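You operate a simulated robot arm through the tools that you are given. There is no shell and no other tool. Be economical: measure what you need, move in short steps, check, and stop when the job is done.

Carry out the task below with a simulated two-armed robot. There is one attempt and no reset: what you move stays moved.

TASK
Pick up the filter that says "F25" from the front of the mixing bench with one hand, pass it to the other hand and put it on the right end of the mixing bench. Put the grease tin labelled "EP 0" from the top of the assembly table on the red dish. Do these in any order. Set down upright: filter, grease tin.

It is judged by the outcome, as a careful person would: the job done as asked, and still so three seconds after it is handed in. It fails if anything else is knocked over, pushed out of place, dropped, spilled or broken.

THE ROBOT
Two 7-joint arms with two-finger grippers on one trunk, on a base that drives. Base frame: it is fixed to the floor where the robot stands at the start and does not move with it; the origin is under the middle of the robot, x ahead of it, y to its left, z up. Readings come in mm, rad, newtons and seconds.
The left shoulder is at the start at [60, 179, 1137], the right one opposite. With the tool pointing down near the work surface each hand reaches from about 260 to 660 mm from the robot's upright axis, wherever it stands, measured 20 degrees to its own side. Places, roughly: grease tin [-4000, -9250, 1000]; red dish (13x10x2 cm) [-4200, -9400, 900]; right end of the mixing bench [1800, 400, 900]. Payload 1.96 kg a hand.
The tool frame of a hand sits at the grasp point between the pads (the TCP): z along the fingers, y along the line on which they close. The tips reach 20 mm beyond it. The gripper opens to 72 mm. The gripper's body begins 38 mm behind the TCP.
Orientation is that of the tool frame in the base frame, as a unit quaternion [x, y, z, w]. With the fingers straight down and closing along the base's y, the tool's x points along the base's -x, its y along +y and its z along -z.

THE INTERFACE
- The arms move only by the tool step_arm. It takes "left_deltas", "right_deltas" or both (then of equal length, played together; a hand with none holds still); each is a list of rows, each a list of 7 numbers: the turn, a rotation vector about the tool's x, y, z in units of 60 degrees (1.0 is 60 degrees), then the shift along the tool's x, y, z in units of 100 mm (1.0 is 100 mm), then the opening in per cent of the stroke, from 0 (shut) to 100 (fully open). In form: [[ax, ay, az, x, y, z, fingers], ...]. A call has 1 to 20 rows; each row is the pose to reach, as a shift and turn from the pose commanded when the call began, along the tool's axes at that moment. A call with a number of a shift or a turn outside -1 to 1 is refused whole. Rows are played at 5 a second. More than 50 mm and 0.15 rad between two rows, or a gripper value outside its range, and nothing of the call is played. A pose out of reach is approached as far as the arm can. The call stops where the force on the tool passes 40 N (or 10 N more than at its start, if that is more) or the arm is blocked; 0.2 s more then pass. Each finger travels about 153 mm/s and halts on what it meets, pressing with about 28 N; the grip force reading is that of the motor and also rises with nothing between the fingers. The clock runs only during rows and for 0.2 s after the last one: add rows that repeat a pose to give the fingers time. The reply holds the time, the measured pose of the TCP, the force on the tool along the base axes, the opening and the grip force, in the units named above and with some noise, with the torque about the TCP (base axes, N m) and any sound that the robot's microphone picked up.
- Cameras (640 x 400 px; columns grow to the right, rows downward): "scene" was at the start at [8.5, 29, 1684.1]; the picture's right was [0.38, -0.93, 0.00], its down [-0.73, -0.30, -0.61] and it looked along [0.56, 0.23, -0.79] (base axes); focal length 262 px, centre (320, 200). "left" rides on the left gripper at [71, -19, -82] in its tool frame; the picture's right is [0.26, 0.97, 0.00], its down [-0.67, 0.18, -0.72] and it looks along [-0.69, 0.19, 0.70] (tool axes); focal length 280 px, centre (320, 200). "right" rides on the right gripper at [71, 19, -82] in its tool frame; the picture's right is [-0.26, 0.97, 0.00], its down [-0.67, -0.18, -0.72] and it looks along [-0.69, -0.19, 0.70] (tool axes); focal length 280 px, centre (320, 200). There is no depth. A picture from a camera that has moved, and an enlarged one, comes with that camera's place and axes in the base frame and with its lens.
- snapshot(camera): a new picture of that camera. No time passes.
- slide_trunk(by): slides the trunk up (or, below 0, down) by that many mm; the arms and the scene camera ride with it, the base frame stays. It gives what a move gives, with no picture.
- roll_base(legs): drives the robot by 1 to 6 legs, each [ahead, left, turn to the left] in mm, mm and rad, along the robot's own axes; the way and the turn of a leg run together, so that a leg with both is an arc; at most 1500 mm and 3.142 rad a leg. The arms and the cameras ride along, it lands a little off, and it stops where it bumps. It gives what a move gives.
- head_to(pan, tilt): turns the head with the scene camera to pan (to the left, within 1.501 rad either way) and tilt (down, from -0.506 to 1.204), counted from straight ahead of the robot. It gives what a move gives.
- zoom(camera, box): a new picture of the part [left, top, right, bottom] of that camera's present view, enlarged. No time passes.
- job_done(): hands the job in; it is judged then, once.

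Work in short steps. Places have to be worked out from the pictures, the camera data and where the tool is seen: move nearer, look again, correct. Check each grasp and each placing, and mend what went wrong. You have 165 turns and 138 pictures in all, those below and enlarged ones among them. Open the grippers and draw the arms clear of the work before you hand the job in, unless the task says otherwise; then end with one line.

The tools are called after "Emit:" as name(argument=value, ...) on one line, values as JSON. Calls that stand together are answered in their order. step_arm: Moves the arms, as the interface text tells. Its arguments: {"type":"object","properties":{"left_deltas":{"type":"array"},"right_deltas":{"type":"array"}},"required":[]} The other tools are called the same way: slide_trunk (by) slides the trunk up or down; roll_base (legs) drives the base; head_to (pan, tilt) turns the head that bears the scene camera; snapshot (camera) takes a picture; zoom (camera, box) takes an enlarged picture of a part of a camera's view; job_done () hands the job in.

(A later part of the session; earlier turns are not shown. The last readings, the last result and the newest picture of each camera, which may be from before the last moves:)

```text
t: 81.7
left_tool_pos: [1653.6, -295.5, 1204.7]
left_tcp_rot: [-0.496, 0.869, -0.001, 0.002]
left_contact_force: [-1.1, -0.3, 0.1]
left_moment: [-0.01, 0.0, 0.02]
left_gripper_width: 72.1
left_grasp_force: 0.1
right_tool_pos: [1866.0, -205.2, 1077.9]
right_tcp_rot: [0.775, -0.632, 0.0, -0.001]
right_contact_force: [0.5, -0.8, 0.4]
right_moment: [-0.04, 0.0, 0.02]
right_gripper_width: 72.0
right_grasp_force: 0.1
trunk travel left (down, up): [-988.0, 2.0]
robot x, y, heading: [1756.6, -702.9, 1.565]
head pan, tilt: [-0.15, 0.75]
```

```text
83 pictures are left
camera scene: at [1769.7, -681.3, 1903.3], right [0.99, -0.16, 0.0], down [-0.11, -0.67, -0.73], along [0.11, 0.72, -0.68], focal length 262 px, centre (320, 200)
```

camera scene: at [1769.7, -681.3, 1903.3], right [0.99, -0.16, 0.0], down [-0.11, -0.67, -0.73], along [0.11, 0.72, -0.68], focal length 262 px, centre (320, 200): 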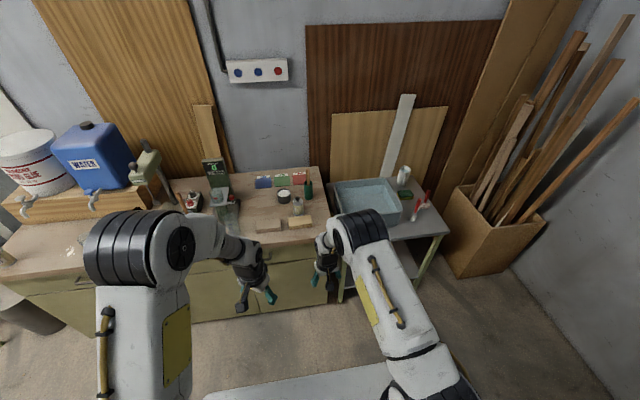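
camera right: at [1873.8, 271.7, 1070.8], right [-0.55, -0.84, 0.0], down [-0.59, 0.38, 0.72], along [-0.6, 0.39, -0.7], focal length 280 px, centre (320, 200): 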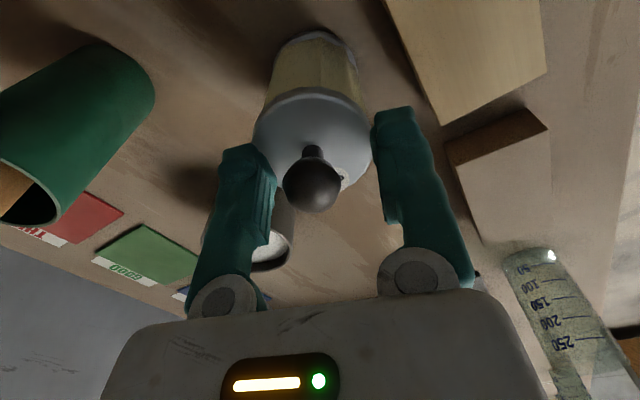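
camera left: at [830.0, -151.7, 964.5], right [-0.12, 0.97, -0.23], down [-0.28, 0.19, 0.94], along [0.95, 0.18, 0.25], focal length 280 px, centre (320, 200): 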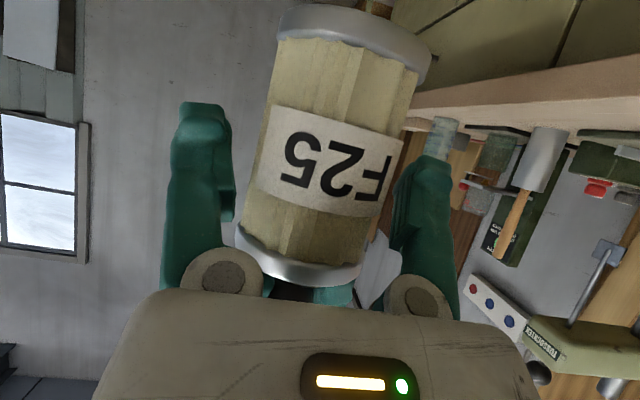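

Now I back off, turn around toward −y, lower the trunk to its start level and look.

Emit:
slide_trunk(by=-200)

Emit:
roll_base(legs=[[-500, 0, 0], [0, 0, 3.13]])

Emit:
head_to(pan=0.0, tilt=0.3)

Emit:
snapshot(camera="scene")

```text
t: 83.9
left_tool_pos: [1654.7, -294.8, 1004.5]
left_tcp_rot: [-0.495, 0.869, -0.002, 0.0]
left_contact_force: [0.2, -0.3, 0.1]
left_moment: [0.0, 0.02, -0.01]
left_gripper_width: 71.8
left_grasp_force: 0.0
right_tool_pos: [1866.6, -206.5, 877.7]
right_tcp_rot: [0.775, -0.631, -0.001, -0.002]
right_contact_force: [-0.4, 0.4, -0.5]
right_moment: [-0.01, 0.0, 0.03]
right_gripper_width: 71.9
right_grasp_force: 0.1
trunk travel left (down, up): [-788.0, 202.0]
robot x, y, heading: [1759.0, -705.0, 1.568]
head pan, tilt: [-0.15, 0.75]
```

```text
t: 94.2
left_tool_pos: [1867.1, -1608.4, 1003.6]
left_tcp_rot: [0.866, 0.5, -0.001, -0.002]
left_contact_force: [-0.4, 0.0, 0.5]
left_moment: [0.06, 0.0, 0.02]
left_gripper_width: 72.1
left_grasp_force: 0.0
right_tool_pos: [1656.2, -1699.8, 877.5]
right_tcp_rot: [0.626, 0.78, 0.0, 0.001]
right_contact_force: [-0.9, -0.2, -0.3]
right_moment: [0.05, 0.02, -0.02]
right_gripper_width: 71.9
right_grasp_force: 0.0
trunk travel left (down, up): [-788.0, 202.0]
robot x, y, heading: [1753.8, -1204.0, -1.565]
head pan, tilt: [-0.15, 0.75]
```

```text
t: 95.0
left_tool_pos: [1866.3, -1607.7, 1003.7]
left_tcp_rot: [0.866, 0.501, -0.001, -0.001]
left_contact_force: [0.4, 0.5, 0.4]
left_moment: [-0.02, 0.03, -0.02]
left_gripper_width: 71.6
left_grasp_force: 0.0
right_tool_pos: [1655.6, -1700.4, 876.5]
right_tcp_rot: [0.626, 0.78, -0.001, 0.001]
right_contact_force: [-0.2, 0.6, 0.8]
right_moment: [-0.06, 0.01, 0.03]
right_gripper_width: 71.9
right_grasp_force: 0.1
trunk travel left (down, up): [-788.0, 202.0]
robot x, y, heading: [1756.2, -1204.1, -1.565]
head pan, tilt: [0.0, 0.3]
```

```text
82 pictures are left
camera scene: at [1758.0, -1234.4, 1743.6], right [-1.0, -0.01, 0.0], down [0.0, 0.3, -0.95], along [0.01, -0.95, -0.3], focal length 262 px, centre (320, 200)
```

scene: 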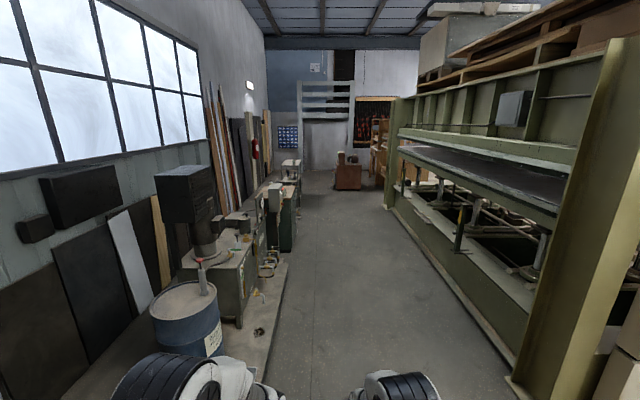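

There's a clear corridor (x from ~450 to ~2150). I shift to its middle and drive down it.

Emit:
roll_base(legs=[[0, -460, -0.006], [1500, 0, 0], [1500, 0, 0], [1400, 0, 0]])

Emit:
snapshot(camera="scene")

Emit:
head_to(pan=-0.9, tilt=0.3)

Emit:
snapshot(camera="scene")

```text
t: 118.4
left_tool_pos: [1285.6, -5981.3, 1004.6]
left_tcp_rot: [0.869, 0.494, -0.001, -0.001]
left_contact_force: [-0.2, 0.7, -0.1]
left_moment: [0.01, -0.01, 0.0]
left_gripper_width: 71.9
left_grasp_force: 0.1
right_tool_pos: [1072.4, -6072.4, 876.8]
right_tcp_rot: [0.63, 0.776, -0.001, 0.001]
right_contact_force: [0.5, -0.4, -0.2]
right_moment: [0.02, 0.0, 0.0]
right_gripper_width: 71.9
right_grasp_force: 0.1
trunk travel left (down, up): [-788.0, 202.0]
robot x, y, heading: [1181.2, -5572.3, -1.575]
head pan, tilt: [0.0, 0.3]
```

```text
81 pictures are left
camera scene: at [1180.9, -5606.9, 1743.7], right [-1.0, 0.0, 0.0], down [0.0, 0.3, -0.96], along [0.0, -0.96, -0.3], focal length 262 px, centre (320, 200)
```

scene: 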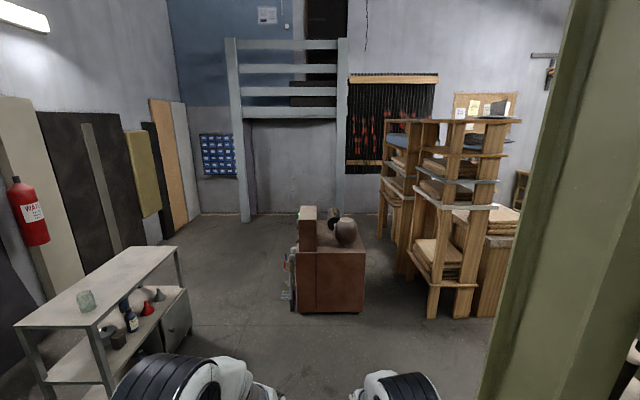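

```text
t: 119.6
left_tool_pos: [1285.6, -5981.2, 1004.3]
left_tcp_rot: [0.869, 0.495, -0.001, -0.001]
left_contact_force: [-0.7, -0.2, 0.6]
left_moment: [-0.01, 0.01, -0.02]
left_gripper_width: 72.0
left_grasp_force: 0.2
right_tool_pos: [1072.7, -6071.8, 876.3]
right_tcp_rot: [0.631, 0.776, 0.0, 0.0]
right_contact_force: [0.1, 0.3, -0.5]
right_moment: [0.01, 0.05, 0.01]
right_gripper_width: 72.0
right_grasp_force: 0.1
trunk travel left (down, up): [-788.0, 202.0]
robot x, y, heading: [1183.2, -5576.9, -1.578]
head pan, tilt: [-0.901, 0.3]
```

```text
80 pictures are left
camera scene: at [1108.0, -5571.4, 1743.7], right [-0.62, 0.79, 0.0], down [0.23, 0.18, -0.96], along [-0.75, -0.59, -0.3], focal length 262 px, centre (320, 200)
```

scene: 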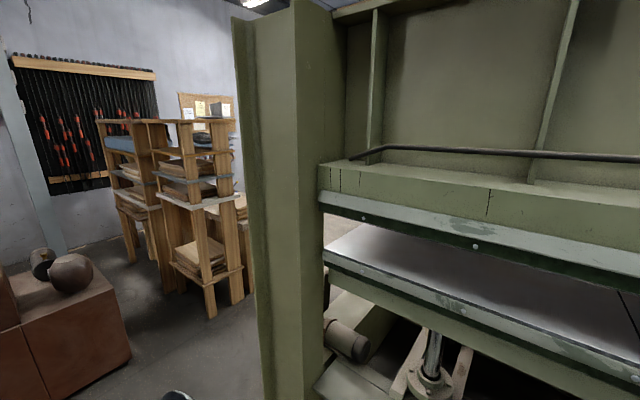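

The assembly table must be beyond the press, to the right. I go ahead past the press's end and turn right to look.

Emit:
roll_base(legs=[[1250, 0, 0]])

Emit:
head_to(pan=-1.4, tilt=0.3)

Emit:
snapshot(camera="scene")

Emit:
head_to(pan=-0.5, tilt=0.4)

Emit:
snapshot(camera="scene")

```text
t: 125.9
left_tool_pos: [1271.8, -7234.0, 1004.6]
left_tcp_rot: [0.871, 0.492, -0.001, -0.001]
left_contact_force: [0.6, -0.2, -0.3]
left_moment: [0.01, -0.01, -0.01]
left_gripper_width: 72.2
left_grasp_force: 0.1
right_tool_pos: [1058.1, -7322.3, 878.5]
right_tcp_rot: [0.633, 0.774, 0.0, 0.002]
right_contact_force: [1.2, -0.3, -0.3]
right_moment: [0.02, 0.01, 0.02]
right_gripper_width: 71.8
right_grasp_force: 0.0
trunk travel left (down, up): [-788.0, 202.0]
robot x, y, heading: [1170.9, -6828.2, -1.583]
head pan, tilt: [-0.901, 0.3]
```

```text
t: 126.8
left_tool_pos: [1271.7, -7233.3, 1003.2]
left_tcp_rot: [0.871, 0.492, -0.001, -0.001]
left_contact_force: [0.1, 0.4, -0.1]
left_moment: [0.02, -0.03, -0.02]
left_gripper_width: 72.0
left_grasp_force: 0.0
right_tool_pos: [1058.5, -7321.3, 876.9]
right_tcp_rot: [0.633, 0.774, 0.0, 0.001]
right_contact_force: [0.7, 0.0, 0.3]
right_moment: [-0.02, 0.0, 0.01]
right_gripper_width: 72.0
right_grasp_force: 0.0
trunk travel left (down, up): [-788.0, 202.0]
robot x, y, heading: [1170.8, -6828.0, -1.581]
head pan, tilt: [-1.4, 0.3]
```

```text
79 pictures are left
camera scene: at [1079.0, -6779.6, 1743.7], right [-0.16, 0.99, 0.0], down [0.29, 0.05, -0.96], along [-0.94, -0.15, -0.3], focal length 262 px, centre (320, 200)
```

scene: 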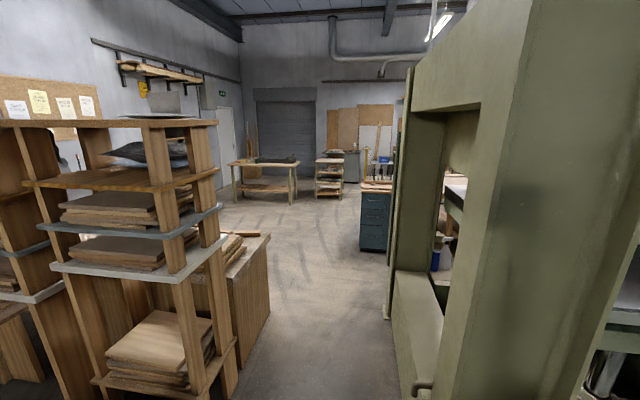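

```text
t: 128.0
left_tool_pos: [1272.4, -7234.0, 1004.0]
left_tcp_rot: [0.871, 0.492, 0.0, -0.001]
left_contact_force: [1.4, 0.3, -0.7]
left_moment: [0.0, -0.05, 0.01]
left_gripper_width: 72.0
left_grasp_force: 0.0
right_tool_pos: [1059.0, -7322.6, 877.4]
right_tcp_rot: [0.633, 0.774, -0.001, 0.001]
right_contact_force: [0.0, 0.5, -0.5]
right_moment: [-0.02, -0.01, -0.03]
right_gripper_width: 72.0
right_grasp_force: 0.1
trunk travel left (down, up): [-788.0, 202.0]
robot x, y, heading: [1171.5, -6826.4, -1.581]
head pan, tilt: [-0.499, 0.4]
```

```text
78 pictures are left
camera scene: at [1125.7, -6845.6, 1734.4], right [-0.87, 0.49, 0.0], down [0.19, 0.34, -0.92], along [-0.45, -0.8, -0.39], focal length 262 px, centre (320, 200)
```

scene: 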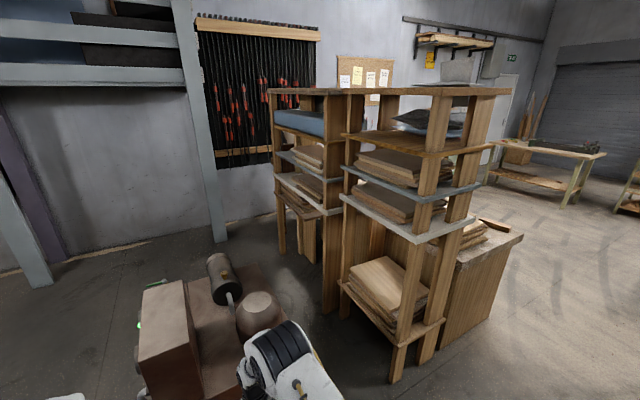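

Passage toward −x lies between rack and press end (y from about −7540 to −6450). I check my own arm width before going through.

Emit:
head_to(pan=0.0, tilt=1.2)

Emit:
snapshot(camera="scene")

```text
t: 129.2
left_tool_pos: [1271.6, -7234.5, 1003.1]
left_tcp_rot: [0.871, 0.492, -0.001, -0.001]
left_contact_force: [0.4, -0.4, 0.2]
left_moment: [0.03, 0.02, -0.01]
left_gripper_width: 71.8
left_grasp_force: 0.1
right_tool_pos: [1059.0, -7321.0, 876.9]
right_tcp_rot: [0.634, 0.773, 0.0, 0.0]
right_contact_force: [-0.8, -0.5, -0.5]
right_moment: [0.0, 0.03, 0.0]
right_gripper_width: 72.1
right_grasp_force: 0.2
trunk travel left (down, up): [-788.0, 202.0]
robot x, y, heading: [1169.9, -6825.4, -1.579]
head pan, tilt: [0.0, 1.201]
```

```text
77 pictures are left
camera scene: at [1170.4, -6820.9, 1671.7], right [-1.0, 0.01, 0.0], down [0.01, 0.93, -0.36], along [0.0, -0.36, -0.93], focal length 262 px, centre (320, 200)
```

scene: 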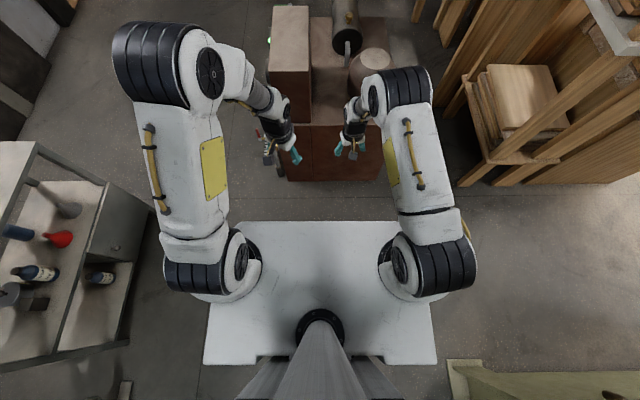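

Half-width is about 400 mm, fine. I turn right, line up with the passage middle and drive through.

Emit:
roll_base(legs=[[0, 0, -1.562], [0, 130, 0], [1200, 0, 0]])

Emit:
head_to(pan=0.0, tilt=0.5)

Emit:
snapshot(camera="scene")

```text
t: 139.7
left_tool_pos: [-404.3, -7072.8, 1004.3]
left_tcp_rot: [0.965, -0.262, 0.001, -0.002]
left_contact_force: [-0.2, 0.4, 0.1]
left_moment: [0.0, 0.0, -0.04]
left_gripper_width: 72.2
left_grasp_force: 0.1
right_tool_pos: [-495.7, -6860.2, 877.0]
right_tcp_rot: [0.995, 0.104, 0.0, 0.0]
right_contact_force: [0.8, -0.3, 0.8]
right_moment: [-0.03, 0.0, -0.01]
right_gripper_width: 72.0
right_grasp_force: 0.1
trunk travel left (down, up): [-788.0, 202.0]
robot x, y, heading: [3.6, -6968.9, 3.143]
head pan, tilt: [0.0, 1.201]
```

```text
t: 140.8
left_tool_pos: [-404.5, -7072.7, 1002.7]
left_tcp_rot: [0.965, -0.262, 0.0, -0.002]
left_contact_force: [1.4, 0.2, 0.4]
left_moment: [0.0, 0.01, -0.01]
left_gripper_width: 72.2
left_grasp_force: 0.1
right_tool_pos: [-496.4, -6860.7, 876.3]
right_tcp_rot: [0.995, 0.104, -0.001, 0.0]
right_contact_force: [0.0, -0.2, -0.1]
right_moment: [0.01, 0.0, 0.03]
right_gripper_width: 72.1
right_grasp_force: 0.1
trunk travel left (down, up): [-788.0, 202.0]
robot x, y, heading: [2.9, -6971.6, 3.138]
head pan, tilt: [0.0, 0.499]
```

```text
76 pictures are left
camera scene: at [-29.2, -6966.3, 1725.2], right [0.0, 1.0, 0.0], down [0.48, 0.0, -0.88], along [-0.88, 0.0, -0.48], focal length 262 px, centre (320, 200)
```

scene: 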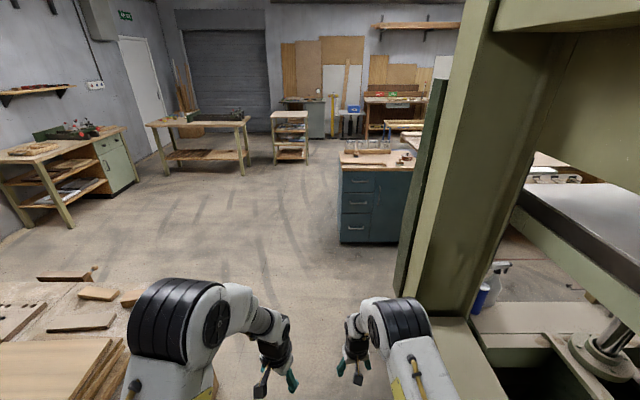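

I see two candidate tables. I zoom in on both.

Emit:
zoom(camera="scene", box=[130, 90, 260, 180])

Emit:
zoom(camera="scene", box=[0, 100, 150, 230])

```text
4.44 times, centred on (195, 135) of scene
camera zoom: at [-29.2, -6966.3, 1725.2], right [0.0, 1.0, 0.0], down [0.48, 0.0, -0.88], along [-0.88, 0.0, -0.48], focal length 1162 px, centre (876, 489)
```

zoom: 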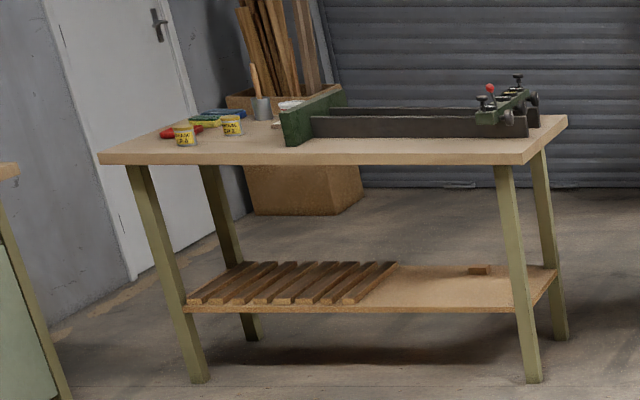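

```text
3.08 times, centred on (75, 165) of scene
camera zoom: at [-29.2, -6966.3, 1725.2], right [0.0, 1.0, 0.0], down [0.48, 0.0, -0.88], along [-0.88, 0.0, -0.48], focal length 805 px, centre (1074, 308)
```

zoom: 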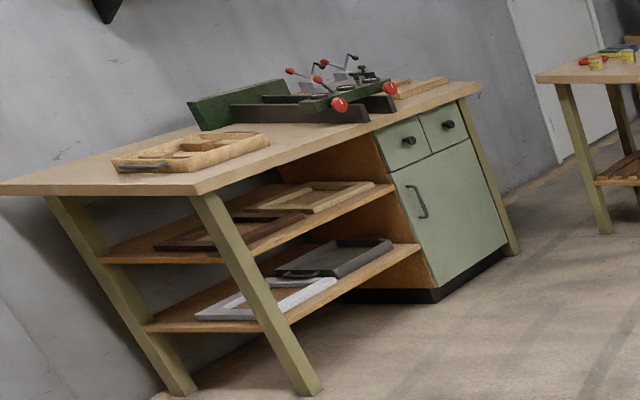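

The middle table carries two tins and coloured dishes. The gaps around it are narrow, so I'll work from its near side (edge x≈−3720). I drive nearer and look.

Emit:
roll_base(legs=[[1300, 0, 0], [750, 950, 0], [750, 950, 0]])

Emit:
head_to(pan=0.25, tilt=0.5)

Emit:
snapshot(camera="scene")

```text
t: 158.9
left_tool_pos: [-3247.1, -8960.8, 1005.5]
left_tcp_rot: [0.968, -0.25, 0.001, -0.001]
left_contact_force: [-0.4, -0.2, 0.3]
left_moment: [-0.01, 0.02, 0.0]
left_gripper_width: 71.7
left_grasp_force: 0.1
right_tool_pos: [-3342.7, -8752.0, 877.4]
right_tcp_rot: [0.993, 0.118, -0.001, 0.0]
right_contact_force: [0.8, 0.4, 0.1]
right_moment: [0.0, 0.0, -0.04]
right_gripper_width: 72.0
right_grasp_force: 0.1
trunk travel left (down, up): [-788.0, 202.0]
robot x, y, heading: [-2843.4, -8843.1, -3.112]
head pan, tilt: [0.0, 0.499]
```

```text
t: 159.6
left_tool_pos: [-3247.1, -8960.8, 1005.8]
left_tcp_rot: [0.969, -0.249, 0.001, -0.002]
left_contact_force: [-0.4, 0.1, -0.3]
left_moment: [0.01, 0.03, -0.01]
left_gripper_width: 72.1
left_grasp_force: 0.0
right_tool_pos: [-3342.8, -8751.5, 877.7]
right_tcp_rot: [0.993, 0.118, 0.0, 0.0]
right_contact_force: [1.0, -0.3, 0.1]
right_moment: [-0.01, 0.0, 0.02]
right_gripper_width: 72.2
right_grasp_force: 0.0
trunk travel left (down, up): [-788.0, 202.0]
robot x, y, heading: [-2839.8, -8845.2, -3.113]
head pan, tilt: [0.25, 0.499]
```

```text
73 pictures are left
camera scene: at [-2871.1, -8867.2, 1725.3], right [-0.27, 0.96, 0.0], down [0.46, 0.13, -0.88], along [-0.84, -0.24, -0.48], focal length 262 px, centre (320, 200)
```

scene: 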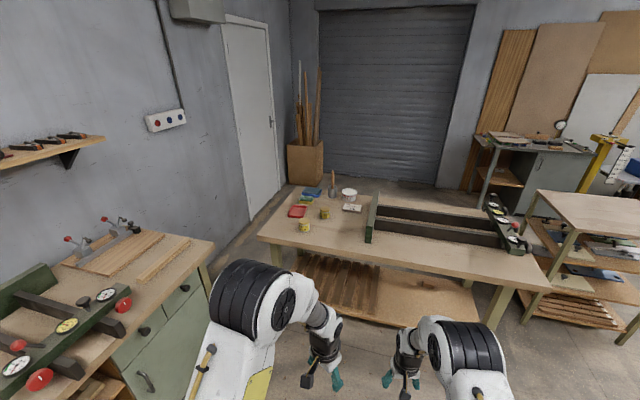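

Emit:
zoom(camera="scene", box=[250, 175, 380, 255])

```text
4.92 times, centred on (315, 215) of scene
camera zoom: at [-2871.1, -8867.2, 1725.3], right [-0.27, 0.96, 0.0], down [0.46, 0.13, -0.88], along [-0.84, -0.24, -0.48], focal length 1287 px, centre (345, 126)
```

zoom: 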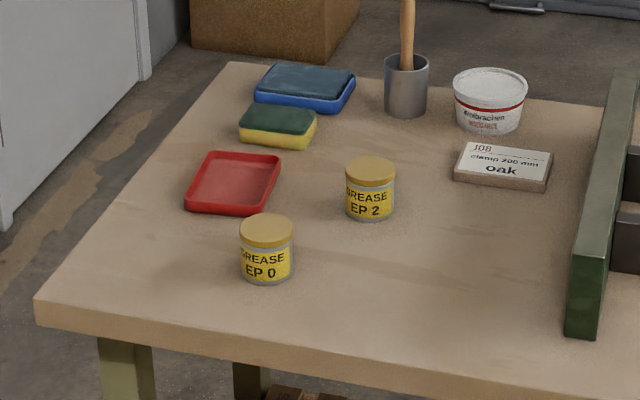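

EP 0 is the near-left tin at ≈(−3977, −9273); red dish centre ≈(−4125, −9370), front table edge ≈ −3850. I raise the trunk, retract the right hand out of the way and drive closer.

Emit:
slide_trunk(by=60)

Emit:
step_arm(right_deltas=[[0, 0, 0, 0.2, 0, -0.25, 0], [0, 0, 0, 0.4, 0, -0.5, 0], [0, 0, 0, 0.7, 0, -0.75, 0], [0, 0, 0, 1.0, 0, -1.0, 0]])

Emit:
roll_base(legs=[[0, 270, -0.03], [470, 0, 0]])

Emit:
head_to(pan=0.25, tilt=0.8)

Emit:
snapshot(camera="scene")

```text
t: 160.6
left_tool_pos: [-3247.8, -8961.0, 1064.0]
left_tcp_rot: [0.968, -0.25, 0.001, -0.002]
left_contact_force: [0.5, -0.4, -0.8]
left_moment: [0.0, -0.02, 0.0]
left_gripper_width: 72.3
left_grasp_force: 0.1
right_tool_pos: [-3344.1, -8752.0, 937.1]
right_tcp_rot: [0.993, 0.118, 0.0, 0.001]
right_contact_force: [-0.7, 0.4, 0.9]
right_moment: [-0.02, 0.01, 0.0]
right_gripper_width: 71.9
right_grasp_force: 0.0
trunk travel left (down, up): [-848.0, 142.0]
robot x, y, heading: [-2838.4, -8844.3, -3.118]
head pan, tilt: [0.25, 0.499]
```

```text
t: 161.6
left_tool_pos: [-3246.4, -8962.3, 1066.6]
left_tcp_rot: [0.968, -0.249, -0.001, -0.001]
left_contact_force: [0.0, -0.4, 0.0]
left_moment: [-0.02, 0.01, -0.02]
left_gripper_width: 71.9
left_grasp_force: 0.1
right_tool_pos: [-3241.9, -8729.5, 1039.0]
right_tcp_rot: [0.993, 0.118, -0.002, 0.0]
right_contact_force: [0.2, 0.2, 0.6]
right_moment: [-0.04, 0.0, 0.0]
right_gripper_width: 0.0
right_grasp_force: 28.0
trunk travel left (down, up): [-848.0, 142.0]
robot x, y, heading: [-2842.8, -8846.9, -3.116]
head pan, tilt: [0.25, 0.499]
```

```text
t: 165.9
left_tool_pos: [-3714.3, -9209.3, 1064.2]
left_tcp_rot: [0.964, -0.266, 0.0, -0.002]
left_contact_force: [0.7, 0.1, 0.8]
left_moment: [0.01, 0.01, -0.04]
left_gripper_width: 72.0
left_grasp_force: 0.0
right_tool_pos: [-3703.6, -8978.9, 1040.0]
right_tcp_rot: [0.995, 0.101, -0.001, 0.0]
right_contact_force: [-0.2, 0.3, -0.5]
right_moment: [0.01, 0.01, -0.01]
right_gripper_width: 0.0
right_grasp_force: 28.0
trunk travel left (down, up): [-848.0, 142.0]
robot x, y, heading: [-3309.4, -9105.3, 3.133]
head pan, tilt: [0.25, 0.499]
```

```text
t: 166.7
left_tool_pos: [-3714.9, -9209.1, 1064.0]
left_tcp_rot: [0.964, -0.266, 0.0, -0.001]
left_contact_force: [-0.5, 0.8, -0.3]
left_moment: [-0.01, 0.02, 0.01]
left_gripper_width: 72.1
left_grasp_force: 0.0
right_tool_pos: [-3704.7, -8977.3, 1038.5]
right_tcp_rot: [0.995, 0.101, 0.0, 0.0]
right_contact_force: [-0.2, -0.7, 0.0]
right_moment: [-0.03, -0.01, 0.0]
right_gripper_width: 0.0
right_grasp_force: 28.1
trunk travel left (down, up): [-848.0, 142.0]
robot x, y, heading: [-3306.5, -9107.7, 3.132]
head pan, tilt: [0.25, 0.799]
```

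```text
71 pictures are left
camera scene: at [-3326.7, -9125.8, 1759.4], right [-0.24, 0.97, 0.0], down [0.7, 0.17, -0.7], along [-0.68, -0.17, -0.72], focal length 262 px, centre (320, 200)
```

scene: 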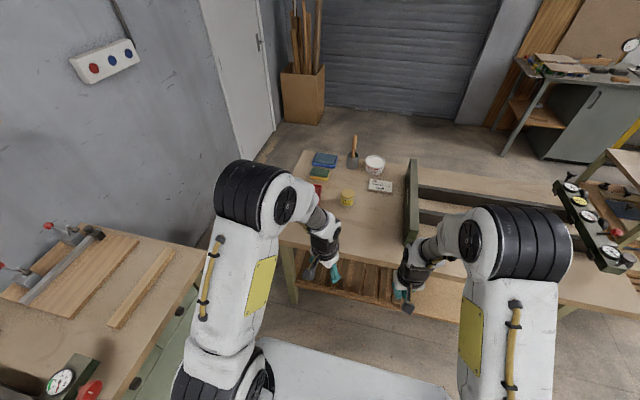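

The left elbow hides the tin from the head; I use the left hand camera.

Emit:
snapshot(camera="left")

```text
70 pictures are left
camera left: at [-3646.2, -9228.5, 1147.4], right [-0.27, -0.96, 0.0], down [-0.67, 0.19, 0.71], along [-0.69, 0.2, -0.7], focal length 280 px, centre (320, 200)
```

left: 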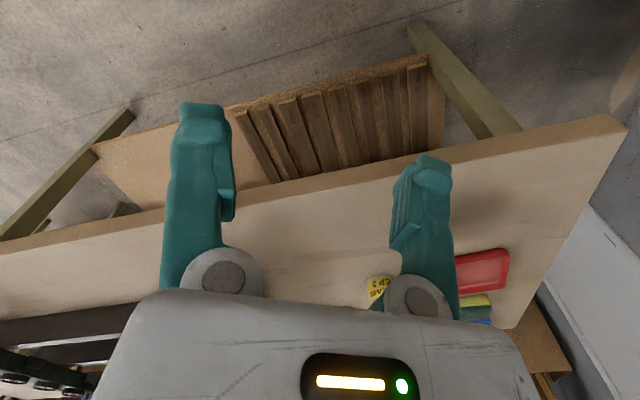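

Positions agree. I yaw the left hand to face forward, then drive 140 mm closer.

Emit:
step_arm(left_deltas=[[0, 0, -0.13, 0, 0, 0, 100], [0, 0, -0.26, 0, 0, 0, 100], [0, 0, -0.39, 0, 0, 0, 100], [0, 0, -0.52, 0, 0, 0, 100]])

Emit:
roll_base(legs=[[140, 40, 0.01]])

Emit:
snapshot(camera="left")

```text
t: 167.7
left_tool_pos: [-3715.3, -9208.2, 1064.3]
left_tcp_rot: [1.0, 0.005, 0.002, -0.001]
left_contact_force: [-0.3, 0.7, -0.1]
left_moment: [-0.02, -0.03, -0.04]
left_gripper_width: 72.2
left_grasp_force: 0.0
right_tool_pos: [-3706.1, -8977.1, 1038.4]
right_tcp_rot: [0.995, 0.101, -0.002, 0.0]
right_contact_force: [-0.1, 0.0, 0.0]
right_moment: [0.03, 0.03, -0.03]
right_gripper_width: 0.0
right_grasp_force: 27.6
trunk travel left (down, up): [-848.0, 142.0]
robot x, y, heading: [-3308.6, -9103.5, 3.134]
head pan, tilt: [0.25, 0.799]
```

```text
t: 169.1
left_tool_pos: [-3850.4, -9253.0, 1065.8]
left_tcp_rot: [1.0, 0.01, 0.0, 0.0]
left_contact_force: [0.0, 0.1, -0.6]
left_moment: [-0.02, 0.03, 0.0]
left_gripper_width: 71.9
left_grasp_force: 0.0
right_tool_pos: [-3842.4, -9021.6, 1040.4]
right_tcp_rot: [0.994, 0.107, -0.001, 0.001]
right_contact_force: [0.5, -0.3, 0.2]
right_moment: [0.0, 0.02, -0.03]
right_gripper_width: 0.1
right_grasp_force: 28.3
trunk travel left (down, up): [-848.0, 142.0]
robot x, y, heading: [-3447.5, -9141.7, -3.135]
head pan, tilt: [0.25, 0.799]
```

```text
69 pictures are left
camera left: at [-3781.0, -9231.5, 1148.5], right [0.28, -0.96, 0.0], down [-0.67, -0.2, 0.71], along [-0.69, -0.2, -0.7], focal length 280 px, centre (320, 200)
```

left: 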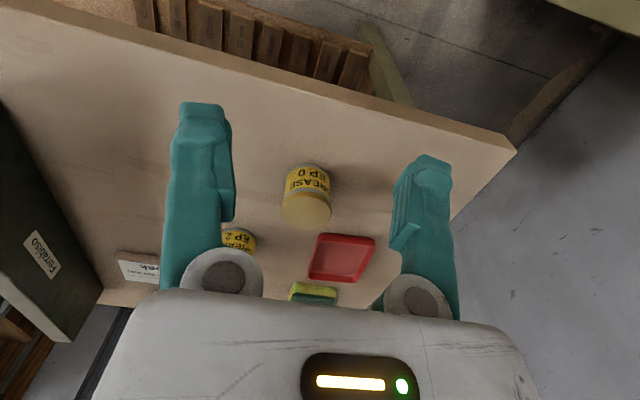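

Height of the table is uncertain (830–890). I lower the hand 60 mm and take another view for parallax.

Emit:
step_arm(left_deltas=[[0, 0, 0, 0, 0, 0.2, 100], [0, 0, 0, 0, 0, 0.4, 100], [0, 0, 0, 0, 0, 0.6, 100]])

Emit:
snapshot(camera="left")

```text
t: 169.8
left_tool_pos: [-3852.0, -9253.2, 1003.7]
left_tcp_rot: [1.0, 0.01, 0.001, -0.002]
left_contact_force: [0.0, -0.6, -0.6]
left_moment: [0.02, -0.01, 0.0]
left_gripper_width: 72.2
left_grasp_force: 0.1
right_tool_pos: [-3844.6, -9021.6, 1037.8]
right_tcp_rot: [0.994, 0.108, 0.001, 0.0]
right_contact_force: [0.0, -0.2, 0.6]
right_moment: [0.0, 0.01, -0.02]
right_gripper_width: 0.0
right_grasp_force: 27.9
trunk travel left (down, up): [-848.0, 142.0]
robot x, y, heading: [-3443.7, -9146.2, -3.137]
head pan, tilt: [0.25, 0.799]
```

```text
68 pictures are left
camera left: at [-3782.3, -9232.4, 1087.5], right [0.28, -0.96, 0.0], down [-0.67, -0.2, 0.71], along [-0.69, -0.2, -0.7], focal length 280 px, centre (320, 200)
```

left: 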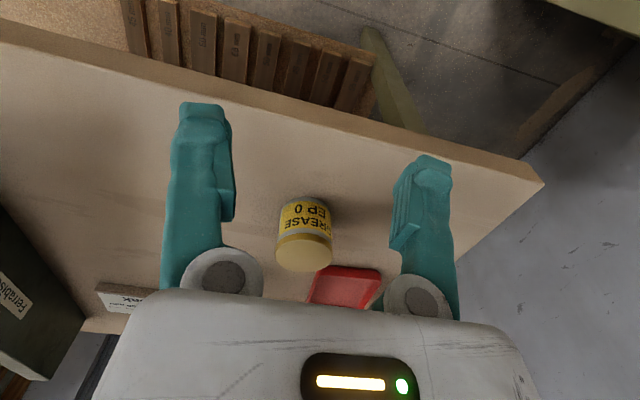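

Parallax gives: lid z≈907, table ≈860, tin axis ≈(−4044, −9286), Ø≈62; dish front edge x≈−4137, y −9346…−9430. I drive 65 mm closer and tilt the left hand 40° forward.

Emit:
roll_base(legs=[[65, 40, -0.004]])

Emit:
step_arm(left_deltas=[[0, -0.11, 0, 0, 0, 0, 100], [0, -0.22, 0, 0, 0, 0, 100], [0, -0.33, 0, 0, 0, 0, 100], [0, -0.44, 0, 0, 0, 0, 100], [0, -0.55, 0, 0, 0, 0, 100], [0, -0.667, 0, 0, 0, 0, 100]])

Emit:
snapshot(camera="left")

```text
t: 170.9
left_tool_pos: [-3913.6, -9290.1, 1003.8]
left_tcp_rot: [1.0, 0.008, 0.001, -0.001]
left_contact_force: [-0.5, -0.4, 0.2]
left_moment: [0.01, 0.01, 0.03]
left_gripper_width: 72.0
left_grasp_force: 0.0
right_tool_pos: [-3908.3, -9060.3, 1040.5]
right_tcp_rot: [0.994, 0.107, -0.001, 0.0]
right_contact_force: [0.2, 0.1, 0.2]
right_moment: [-0.04, 0.02, -0.01]
right_gripper_width: 0.0
right_grasp_force: 28.0
trunk travel left (down, up): [-848.0, 142.0]
robot x, y, heading: [-3507.4, -9182.8, -3.142]
head pan, tilt: [0.25, 0.799]
```

```text
t: 172.3
left_tool_pos: [-3917.4, -9291.0, 1004.4]
left_tcp_rot: [0.939, 0.009, -0.343, 0.002]
left_contact_force: [-0.4, -0.8, 0.0]
left_moment: [0.03, -0.01, 0.03]
left_gripper_width: 71.8
left_grasp_force: 0.2
right_tool_pos: [-3908.7, -9059.9, 1038.2]
right_tcp_rot: [0.994, 0.107, 0.0, -0.001]
right_contact_force: [-0.3, -0.1, 0.2]
right_moment: [0.0, -0.04, -0.01]
right_gripper_width: 0.3
right_grasp_force: 27.4
trunk travel left (down, up): [-848.0, 142.0]
robot x, y, heading: [-3509.4, -9186.1, -3.143]
head pan, tilt: [0.25, 0.799]
```

```text
67 pictures are left
camera left: at [-3811.1, -9269.7, 1023.3], right [0.22, -0.96, -0.17], down [-0.05, -0.19, 0.98], along [-0.97, -0.2, -0.09], focal length 280 px, centre (320, 200)
```

left: 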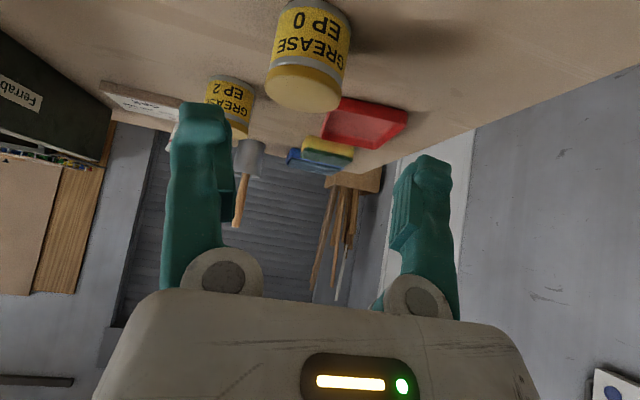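

Consistent fix: (−4046, −9287). I move to 70 mm short of the grasp along the approach line and check alignment.

Emit:
step_arm(left_deltas=[[0, 0, 0, -0.1, -0.01, 0.3, 100], [0, 0, 0, -0.2, -0.02, 0.6, 100], [0, 0, 0, -0.32, -0.04, 0.92, 100]])

Emit:
snapshot(camera="left")

```text
t: 173.1
left_tool_pos: [-4000.9, -9289.4, 956.8]
left_tcp_rot: [0.94, 0.007, -0.342, 0.001]
left_contact_force: [-0.6, -0.4, 0.9]
left_moment: [0.01, 0.02, 0.04]
left_gripper_width: 71.9
left_grasp_force: 0.1
right_tool_pos: [-3908.6, -9060.4, 1039.6]
right_tcp_rot: [0.994, 0.106, 0.0, 0.001]
right_contact_force: [-0.3, -0.4, 0.4]
right_moment: [-0.01, 0.0, -0.01]
right_gripper_width: 0.0
right_grasp_force: 27.9
trunk travel left (down, up): [-848.0, 142.0]
robot x, y, heading: [-3511.5, -9182.2, -3.141]
head pan, tilt: [0.25, 0.799]
```

```text
66 pictures are left
camera left: at [-3895.3, -9268.4, 975.4], right [0.22, -0.96, -0.17], down [-0.05, -0.19, 0.98], along [-0.97, -0.2, -0.09], focal length 280 px, centre (320, 200)
```

left: 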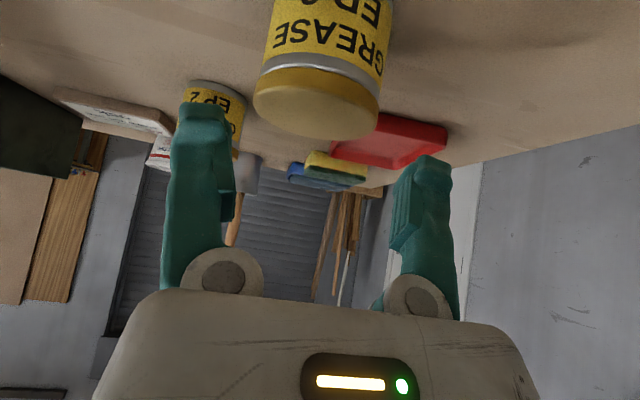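

Refined by parallax: tin axis (−4022, −9286), lid z≈919, Ø≈61. I shift onto the line and go half way.

Emit:
step_arm(left_deltas=[[0, 0, 0, 0.08, -0.035, 0, 100], [0, 0, 0, 0.154, -0.035, 0.05, 100], [0, 0, 0, 0.154, -0.035, 0.2, 100]])

Emit:
snapshot(camera="left")

```text
t: 173.9
left_tool_pos: [-4001.0, -9284.8, 932.4]
left_tcp_rot: [0.94, 0.008, -0.342, 0.002]
left_contact_force: [0.0, -0.3, 0.5]
left_moment: [-0.01, 0.0, 0.0]
left_gripper_width: 72.0
left_grasp_force: 0.0
right_tool_pos: [-3908.0, -9060.8, 1039.6]
right_tcp_rot: [0.994, 0.106, 0.0, 0.0]
right_contact_force: [-0.8, 1.6, 0.2]
right_moment: [-0.01, 0.0, 0.03]
right_gripper_width: 0.0
right_grasp_force: 28.1
trunk travel left (down, up): [-848.0, 142.0]
robot x, y, heading: [-3507.8, -9183.1, -3.141]
head pan, tilt: [0.25, 0.799]
```

```text
65 pictures are left
camera left: at [-3895.8, -9262.9, 951.1], right [0.22, -0.96, -0.17], down [-0.06, -0.19, 0.98], along [-0.97, -0.2, -0.09], focal length 280 px, centre (320, 200)
```

left: 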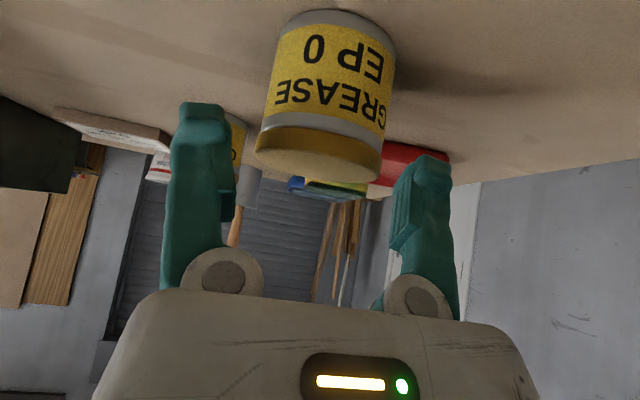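

Aligned (lid centre (−4022, −9284)). I advance 32 mm along the tool and close.

Emit:
step_arm(left_deltas=[[0, 0, 0, 0, 0, 0.11, 100], [0, 0, 0, 0, 0, 0.22, 100], [0, 0, 0, 0, 0, 0.32, 100], [0, 0, 0, 0, 0, 0.32, 100]])

Emit:
snapshot(camera="left")

```text
t: 174.9
left_tool_pos: [-4020.7, -9286.2, 906.1]
left_tcp_rot: [0.94, 0.008, -0.341, 0.002]
left_contact_force: [0.6, -0.2, -1.0]
left_moment: [0.01, 0.01, -0.01]
left_gripper_width: 72.2
left_grasp_force: 0.0
right_tool_pos: [-3907.8, -9060.3, 1039.0]
right_tcp_rot: [0.994, 0.107, 0.0, 0.001]
right_contact_force: [-0.3, -0.4, -0.6]
right_moment: [-0.01, 0.04, 0.01]
right_gripper_width: 0.0
right_grasp_force: 28.1
trunk travel left (down, up): [-848.0, 142.0]
robot x, y, heading: [-3506.5, -9182.0, -3.14]
head pan, tilt: [0.25, 0.799]
```

```text
64 pictures are left
camera left: at [-3915.4, -9264.9, 925.3], right [0.22, -0.96, -0.17], down [-0.06, -0.19, 0.98], along [-0.97, -0.2, -0.09], focal length 280 px, centre (320, 200)
```

left: 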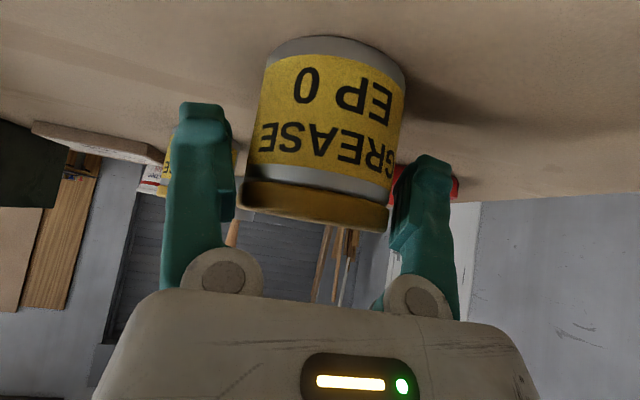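

Fingers straddle the tin. Closing.

Emit:
step_arm(left_deltas=[[0, 0, 0, 0, 0, 0, 60], [0, 0, 0, 0, 0, 0, 0], [0, 0, 0, 0, 0, 0, 0], [0, 0, 0, 0, 0, 0, 0]])

Emit:
snapshot(camera="left")

```text
t: 175.9
left_tool_pos: [-4021.3, -9286.9, 906.4]
left_tcp_rot: [0.94, 0.008, -0.342, 0.002]
left_contact_force: [-1.3, -1.0, 1.5]
left_moment: [-0.03, 0.13, 0.03]
left_gripper_width: 61.1
left_grasp_force: 28.2
right_tool_pos: [-3908.0, -9059.7, 1039.2]
right_tcp_rot: [0.994, 0.106, 0.0, 0.0]
right_contact_force: [0.1, -0.7, 1.2]
right_moment: [-0.01, 0.0, -0.02]
right_gripper_width: 0.3
right_grasp_force: 27.9
trunk travel left (down, up): [-848.0, 142.0]
robot x, y, heading: [-3510.4, -9183.2, -3.14]
head pan, tilt: [0.25, 0.799]
```

```text
63 pictures are left
camera left: at [-3915.4, -9265.1, 925.4], right [0.22, -0.96, -0.17], down [-0.05, -0.19, 0.98], along [-0.97, -0.2, -0.09], focal length 280 px, centre (320, 200)
```

left: 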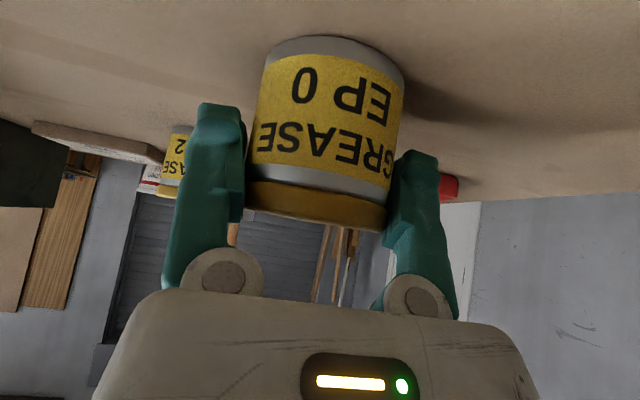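

Gripped (61 mm). I lift 70 mm with the trunk and look at the dish from the head.

Emit:
slide_trunk(by=70)

Emit:
snapshot(camera="left")

Emit:
snapshot(camera="scene")

```text
t: 177.0
left_tool_pos: [-4021.2, -9285.5, 975.5]
left_tcp_rot: [0.94, 0.008, -0.341, 0.001]
left_contact_force: [-0.1, 0.0, -1.7]
left_moment: [-0.04, -0.01, 0.0]
left_gripper_width: 61.1
left_grasp_force: 27.9
right_tool_pos: [-3909.4, -9059.6, 1108.7]
right_tcp_rot: [0.994, 0.107, 0.0, 0.0]
right_contact_force: [0.5, -0.6, -0.4]
right_moment: [-0.01, 0.01, 0.02]
right_gripper_width: 0.0
right_grasp_force: 28.0
trunk travel left (down, up): [-918.0, 72.0]
robot x, y, heading: [-3509.4, -9184.3, -3.137]
head pan, tilt: [0.25, 0.799]
```

```text
62 pictures are left
camera left: at [-3915.5, -9265.0, 995.2], right [0.22, -0.96, -0.17], down [-0.06, -0.19, 0.98], along [-0.97, -0.2, -0.09], focal length 280 px, centre (320, 200)
```

left: 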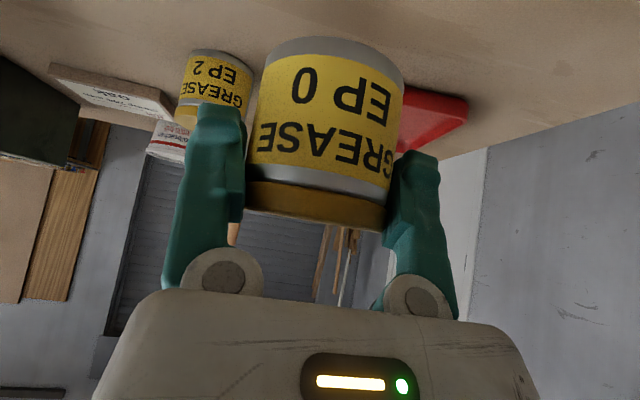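

```text
61 pictures are left
camera scene: at [-3529.0, -9204.4, 1829.3], right [-0.25, 0.97, 0.0], down [0.69, 0.18, -0.7], along [-0.67, -0.17, -0.72], focal length 262 px, centre (320, 200)
```

scene: 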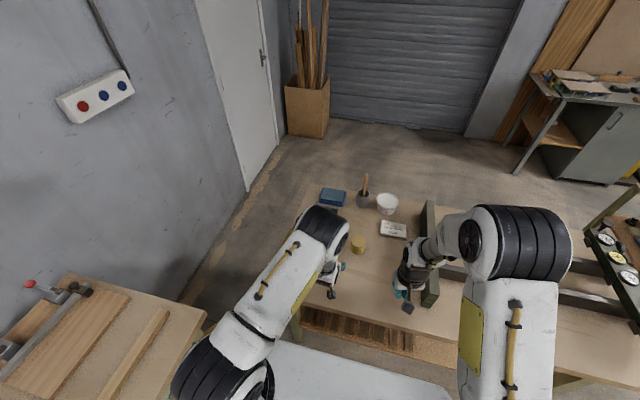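

I try the right hand camera for an unobstructed view of the dish.

Emit:
snapshot(camera="right")

```text
60 pictures are left
camera right: at [-3833.9, -9065.2, 1191.8], right [-0.05, -1.0, 0.0], down [-0.7, 0.04, 0.72], along [-0.71, 0.04, -0.7], focal length 280 px, centre (320, 200)
```

right: 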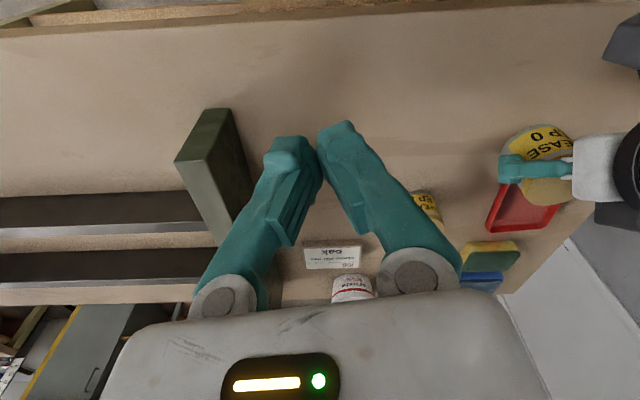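

Dish centre comes out at about (−4150, −9379). I carry the tin there with the left arm, keeping height.

Emit:
step_arm(left_deltas=[[0, 0, 0, -0.19, 0.19, 0.16, 0], [0, 0, 0, -0.38, 0.38, 0.32, 0], [0, 0, 0, -0.58, 0.57, 0.49, 0], [0, 0, 0, -0.77, 0.76, 0.65, 0], [0, 0, 0, -0.965, 0.93, 0.81, 0]])

Emit:
snapshot(camera="right")

Emit:
snapshot(camera="left")

Emit:
snapshot(camera="scene")

```text
t: 178.2
left_tool_pos: [-4144.8, -9380.6, 974.0]
left_tcp_rot: [0.94, 0.008, -0.342, 0.0]
left_contact_force: [0.1, -1.6, -2.7]
left_moment: [0.0, 0.0, -0.01]
left_gripper_width: 60.7
left_grasp_force: 27.6
right_tool_pos: [-3908.0, -9060.0, 1109.0]
right_tcp_rot: [0.994, 0.107, 0.001, 0.0]
right_contact_force: [-0.6, -0.2, -0.2]
right_moment: [-0.02, 0.02, -0.04]
right_gripper_width: 0.0
right_grasp_force: 28.7
trunk travel left (down, up): [-918.0, 72.0]
robot x, y, heading: [-3510.0, -9186.2, -3.137]
head pan, tilt: [0.25, 0.799]
```

```text
59 pictures are left
camera right: at [-3834.4, -9065.9, 1191.8], right [-0.05, -1.0, 0.0], down [-0.7, 0.04, 0.72], along [-0.71, 0.04, -0.7], focal length 280 px, centre (320, 200)
```

right: 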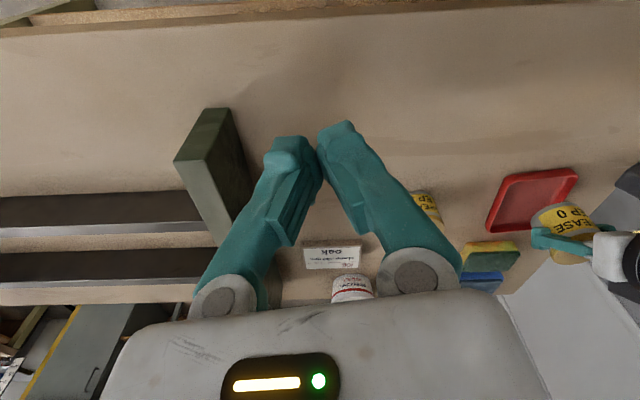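

```text
58 pictures are left
camera left: at [-4040.2, -9359.0, 992.9], right [0.22, -0.96, -0.17], down [-0.06, -0.19, 0.98], along [-0.97, -0.2, -0.09], focal length 280 px, centre (320, 200)
```

left: 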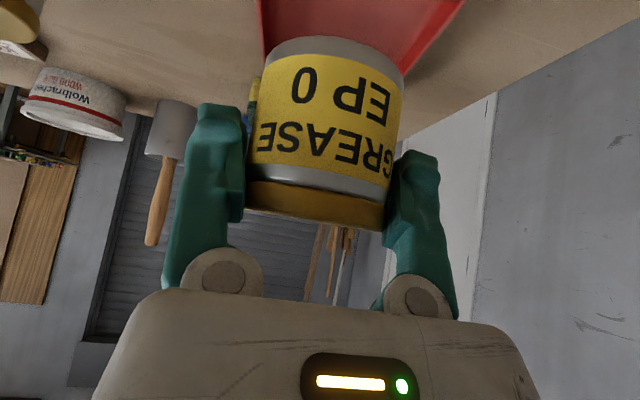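

```text
57 pictures are left
camera scene: at [-3529.7, -9205.5, 1829.3], right [-0.25, 0.97, 0.0], down [0.69, 0.18, -0.7], along [-0.67, -0.17, -0.72], focal length 262 px, centre (320, 200)
```

scene: 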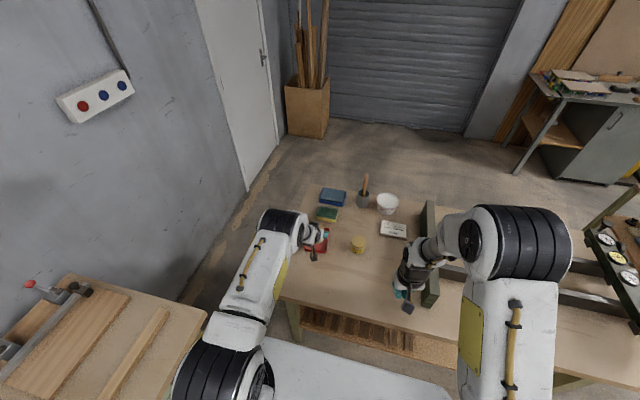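

The tin is over the dish; dish centre estimates agree near (−4156, −9380). I nudge 8 mm further and lower the trunk 55 mm.

Emit:
step_arm(left_deltas=[[0, 0, 0, -0.06, 0.0, 0.05, 0], [0, 0, 0, -0.06, 0.0, 0.05, 0]])

Emit:
slide_trunk(by=-52)

Emit:
zoom(camera="right", box=[440, 100, 640, 225])

Emit:
snapshot(camera="left")

Emit:
zoom(camera="scene", box=[270, 180, 410, 280])

```text
t: 178.8
left_tool_pos: [-4153.6, -9382.7, 974.6]
left_tcp_rot: [0.94, 0.008, -0.342, 0.002]
left_contact_force: [0.3, -0.7, -2.0]
left_moment: [0.01, -0.04, 0.0]
left_gripper_width: 60.6
left_grasp_force: 27.7
right_tool_pos: [-3909.3, -9058.9, 1108.8]
right_tcp_rot: [0.994, 0.105, -0.001, 0.0]
right_contact_force: [-0.3, 0.5, -0.6]
right_moment: [-0.01, 0.04, 0.0]
right_gripper_width: 0.3
right_grasp_force: 28.0
trunk travel left (down, up): [-918.0, 72.0]
robot x, y, heading: [-3511.0, -9188.4, -3.135]
head pan, tilt: [0.25, 0.799]
```

```text
t: 179.7
left_tool_pos: [-4153.6, -9380.8, 922.6]
left_tcp_rot: [0.94, 0.008, -0.341, 0.001]
left_contact_force: [0.6, -1.0, -2.1]
left_moment: [0.02, -0.06, -0.01]
left_gripper_width: 60.8
left_grasp_force: 27.6
right_tool_pos: [-3908.4, -9060.8, 1056.8]
right_tcp_rot: [0.994, 0.106, 0.001, -0.001]
right_contact_force: [0.2, 0.7, 0.4]
right_moment: [0.0, -0.01, -0.01]
right_gripper_width: 0.1
right_grasp_force: 28.3
trunk travel left (down, up): [-866.0, 124.0]
robot x, y, heading: [-3512.8, -9184.9, -3.138]
head pan, tilt: [0.25, 0.799]
```

```text
3.20 times, centred on (540, 162) of right
camera zoom: at [-3833.8, -9065.2, 1139.9], right [-0.05, -1.0, 0.0], down [-0.7, 0.04, 0.72], along [-0.71, 0.04, -0.7], focal length 897 px, centre (-384, 320)
```

zoom: 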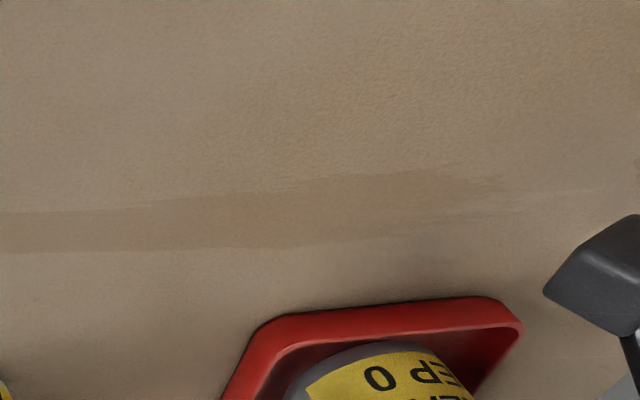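

```text
55 pictures are left
camera left: at [-4048.1, -9359.3, 941.5], right [0.22, -0.96, -0.17], down [-0.06, -0.19, 0.98], along [-0.97, -0.2, -0.09], focal length 280 px, centre (320, 200)
```

left: 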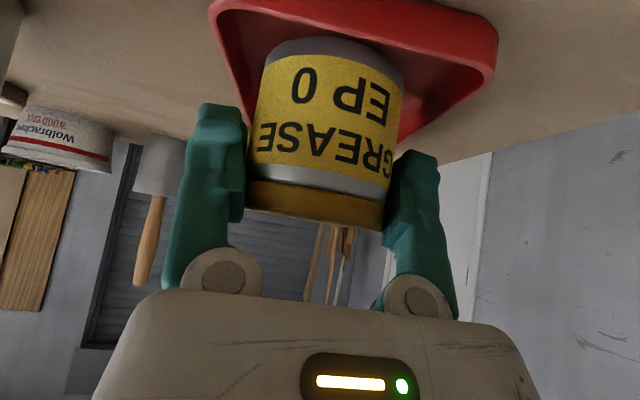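

```text
4.00 times, centred on (340, 230) of scene
camera zoom: at [-3528.7, -9204.4, 1777.3], right [-0.25, 0.97, 0.0], down [0.69, 0.18, -0.7], along [-0.68, -0.17, -0.72], focal length 1046 px, centre (240, 80)
```

zoom: 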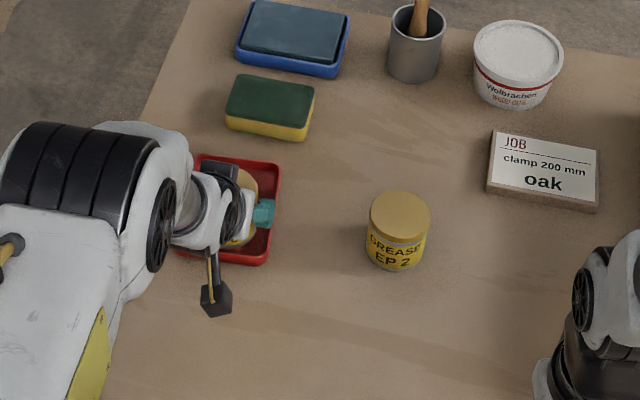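

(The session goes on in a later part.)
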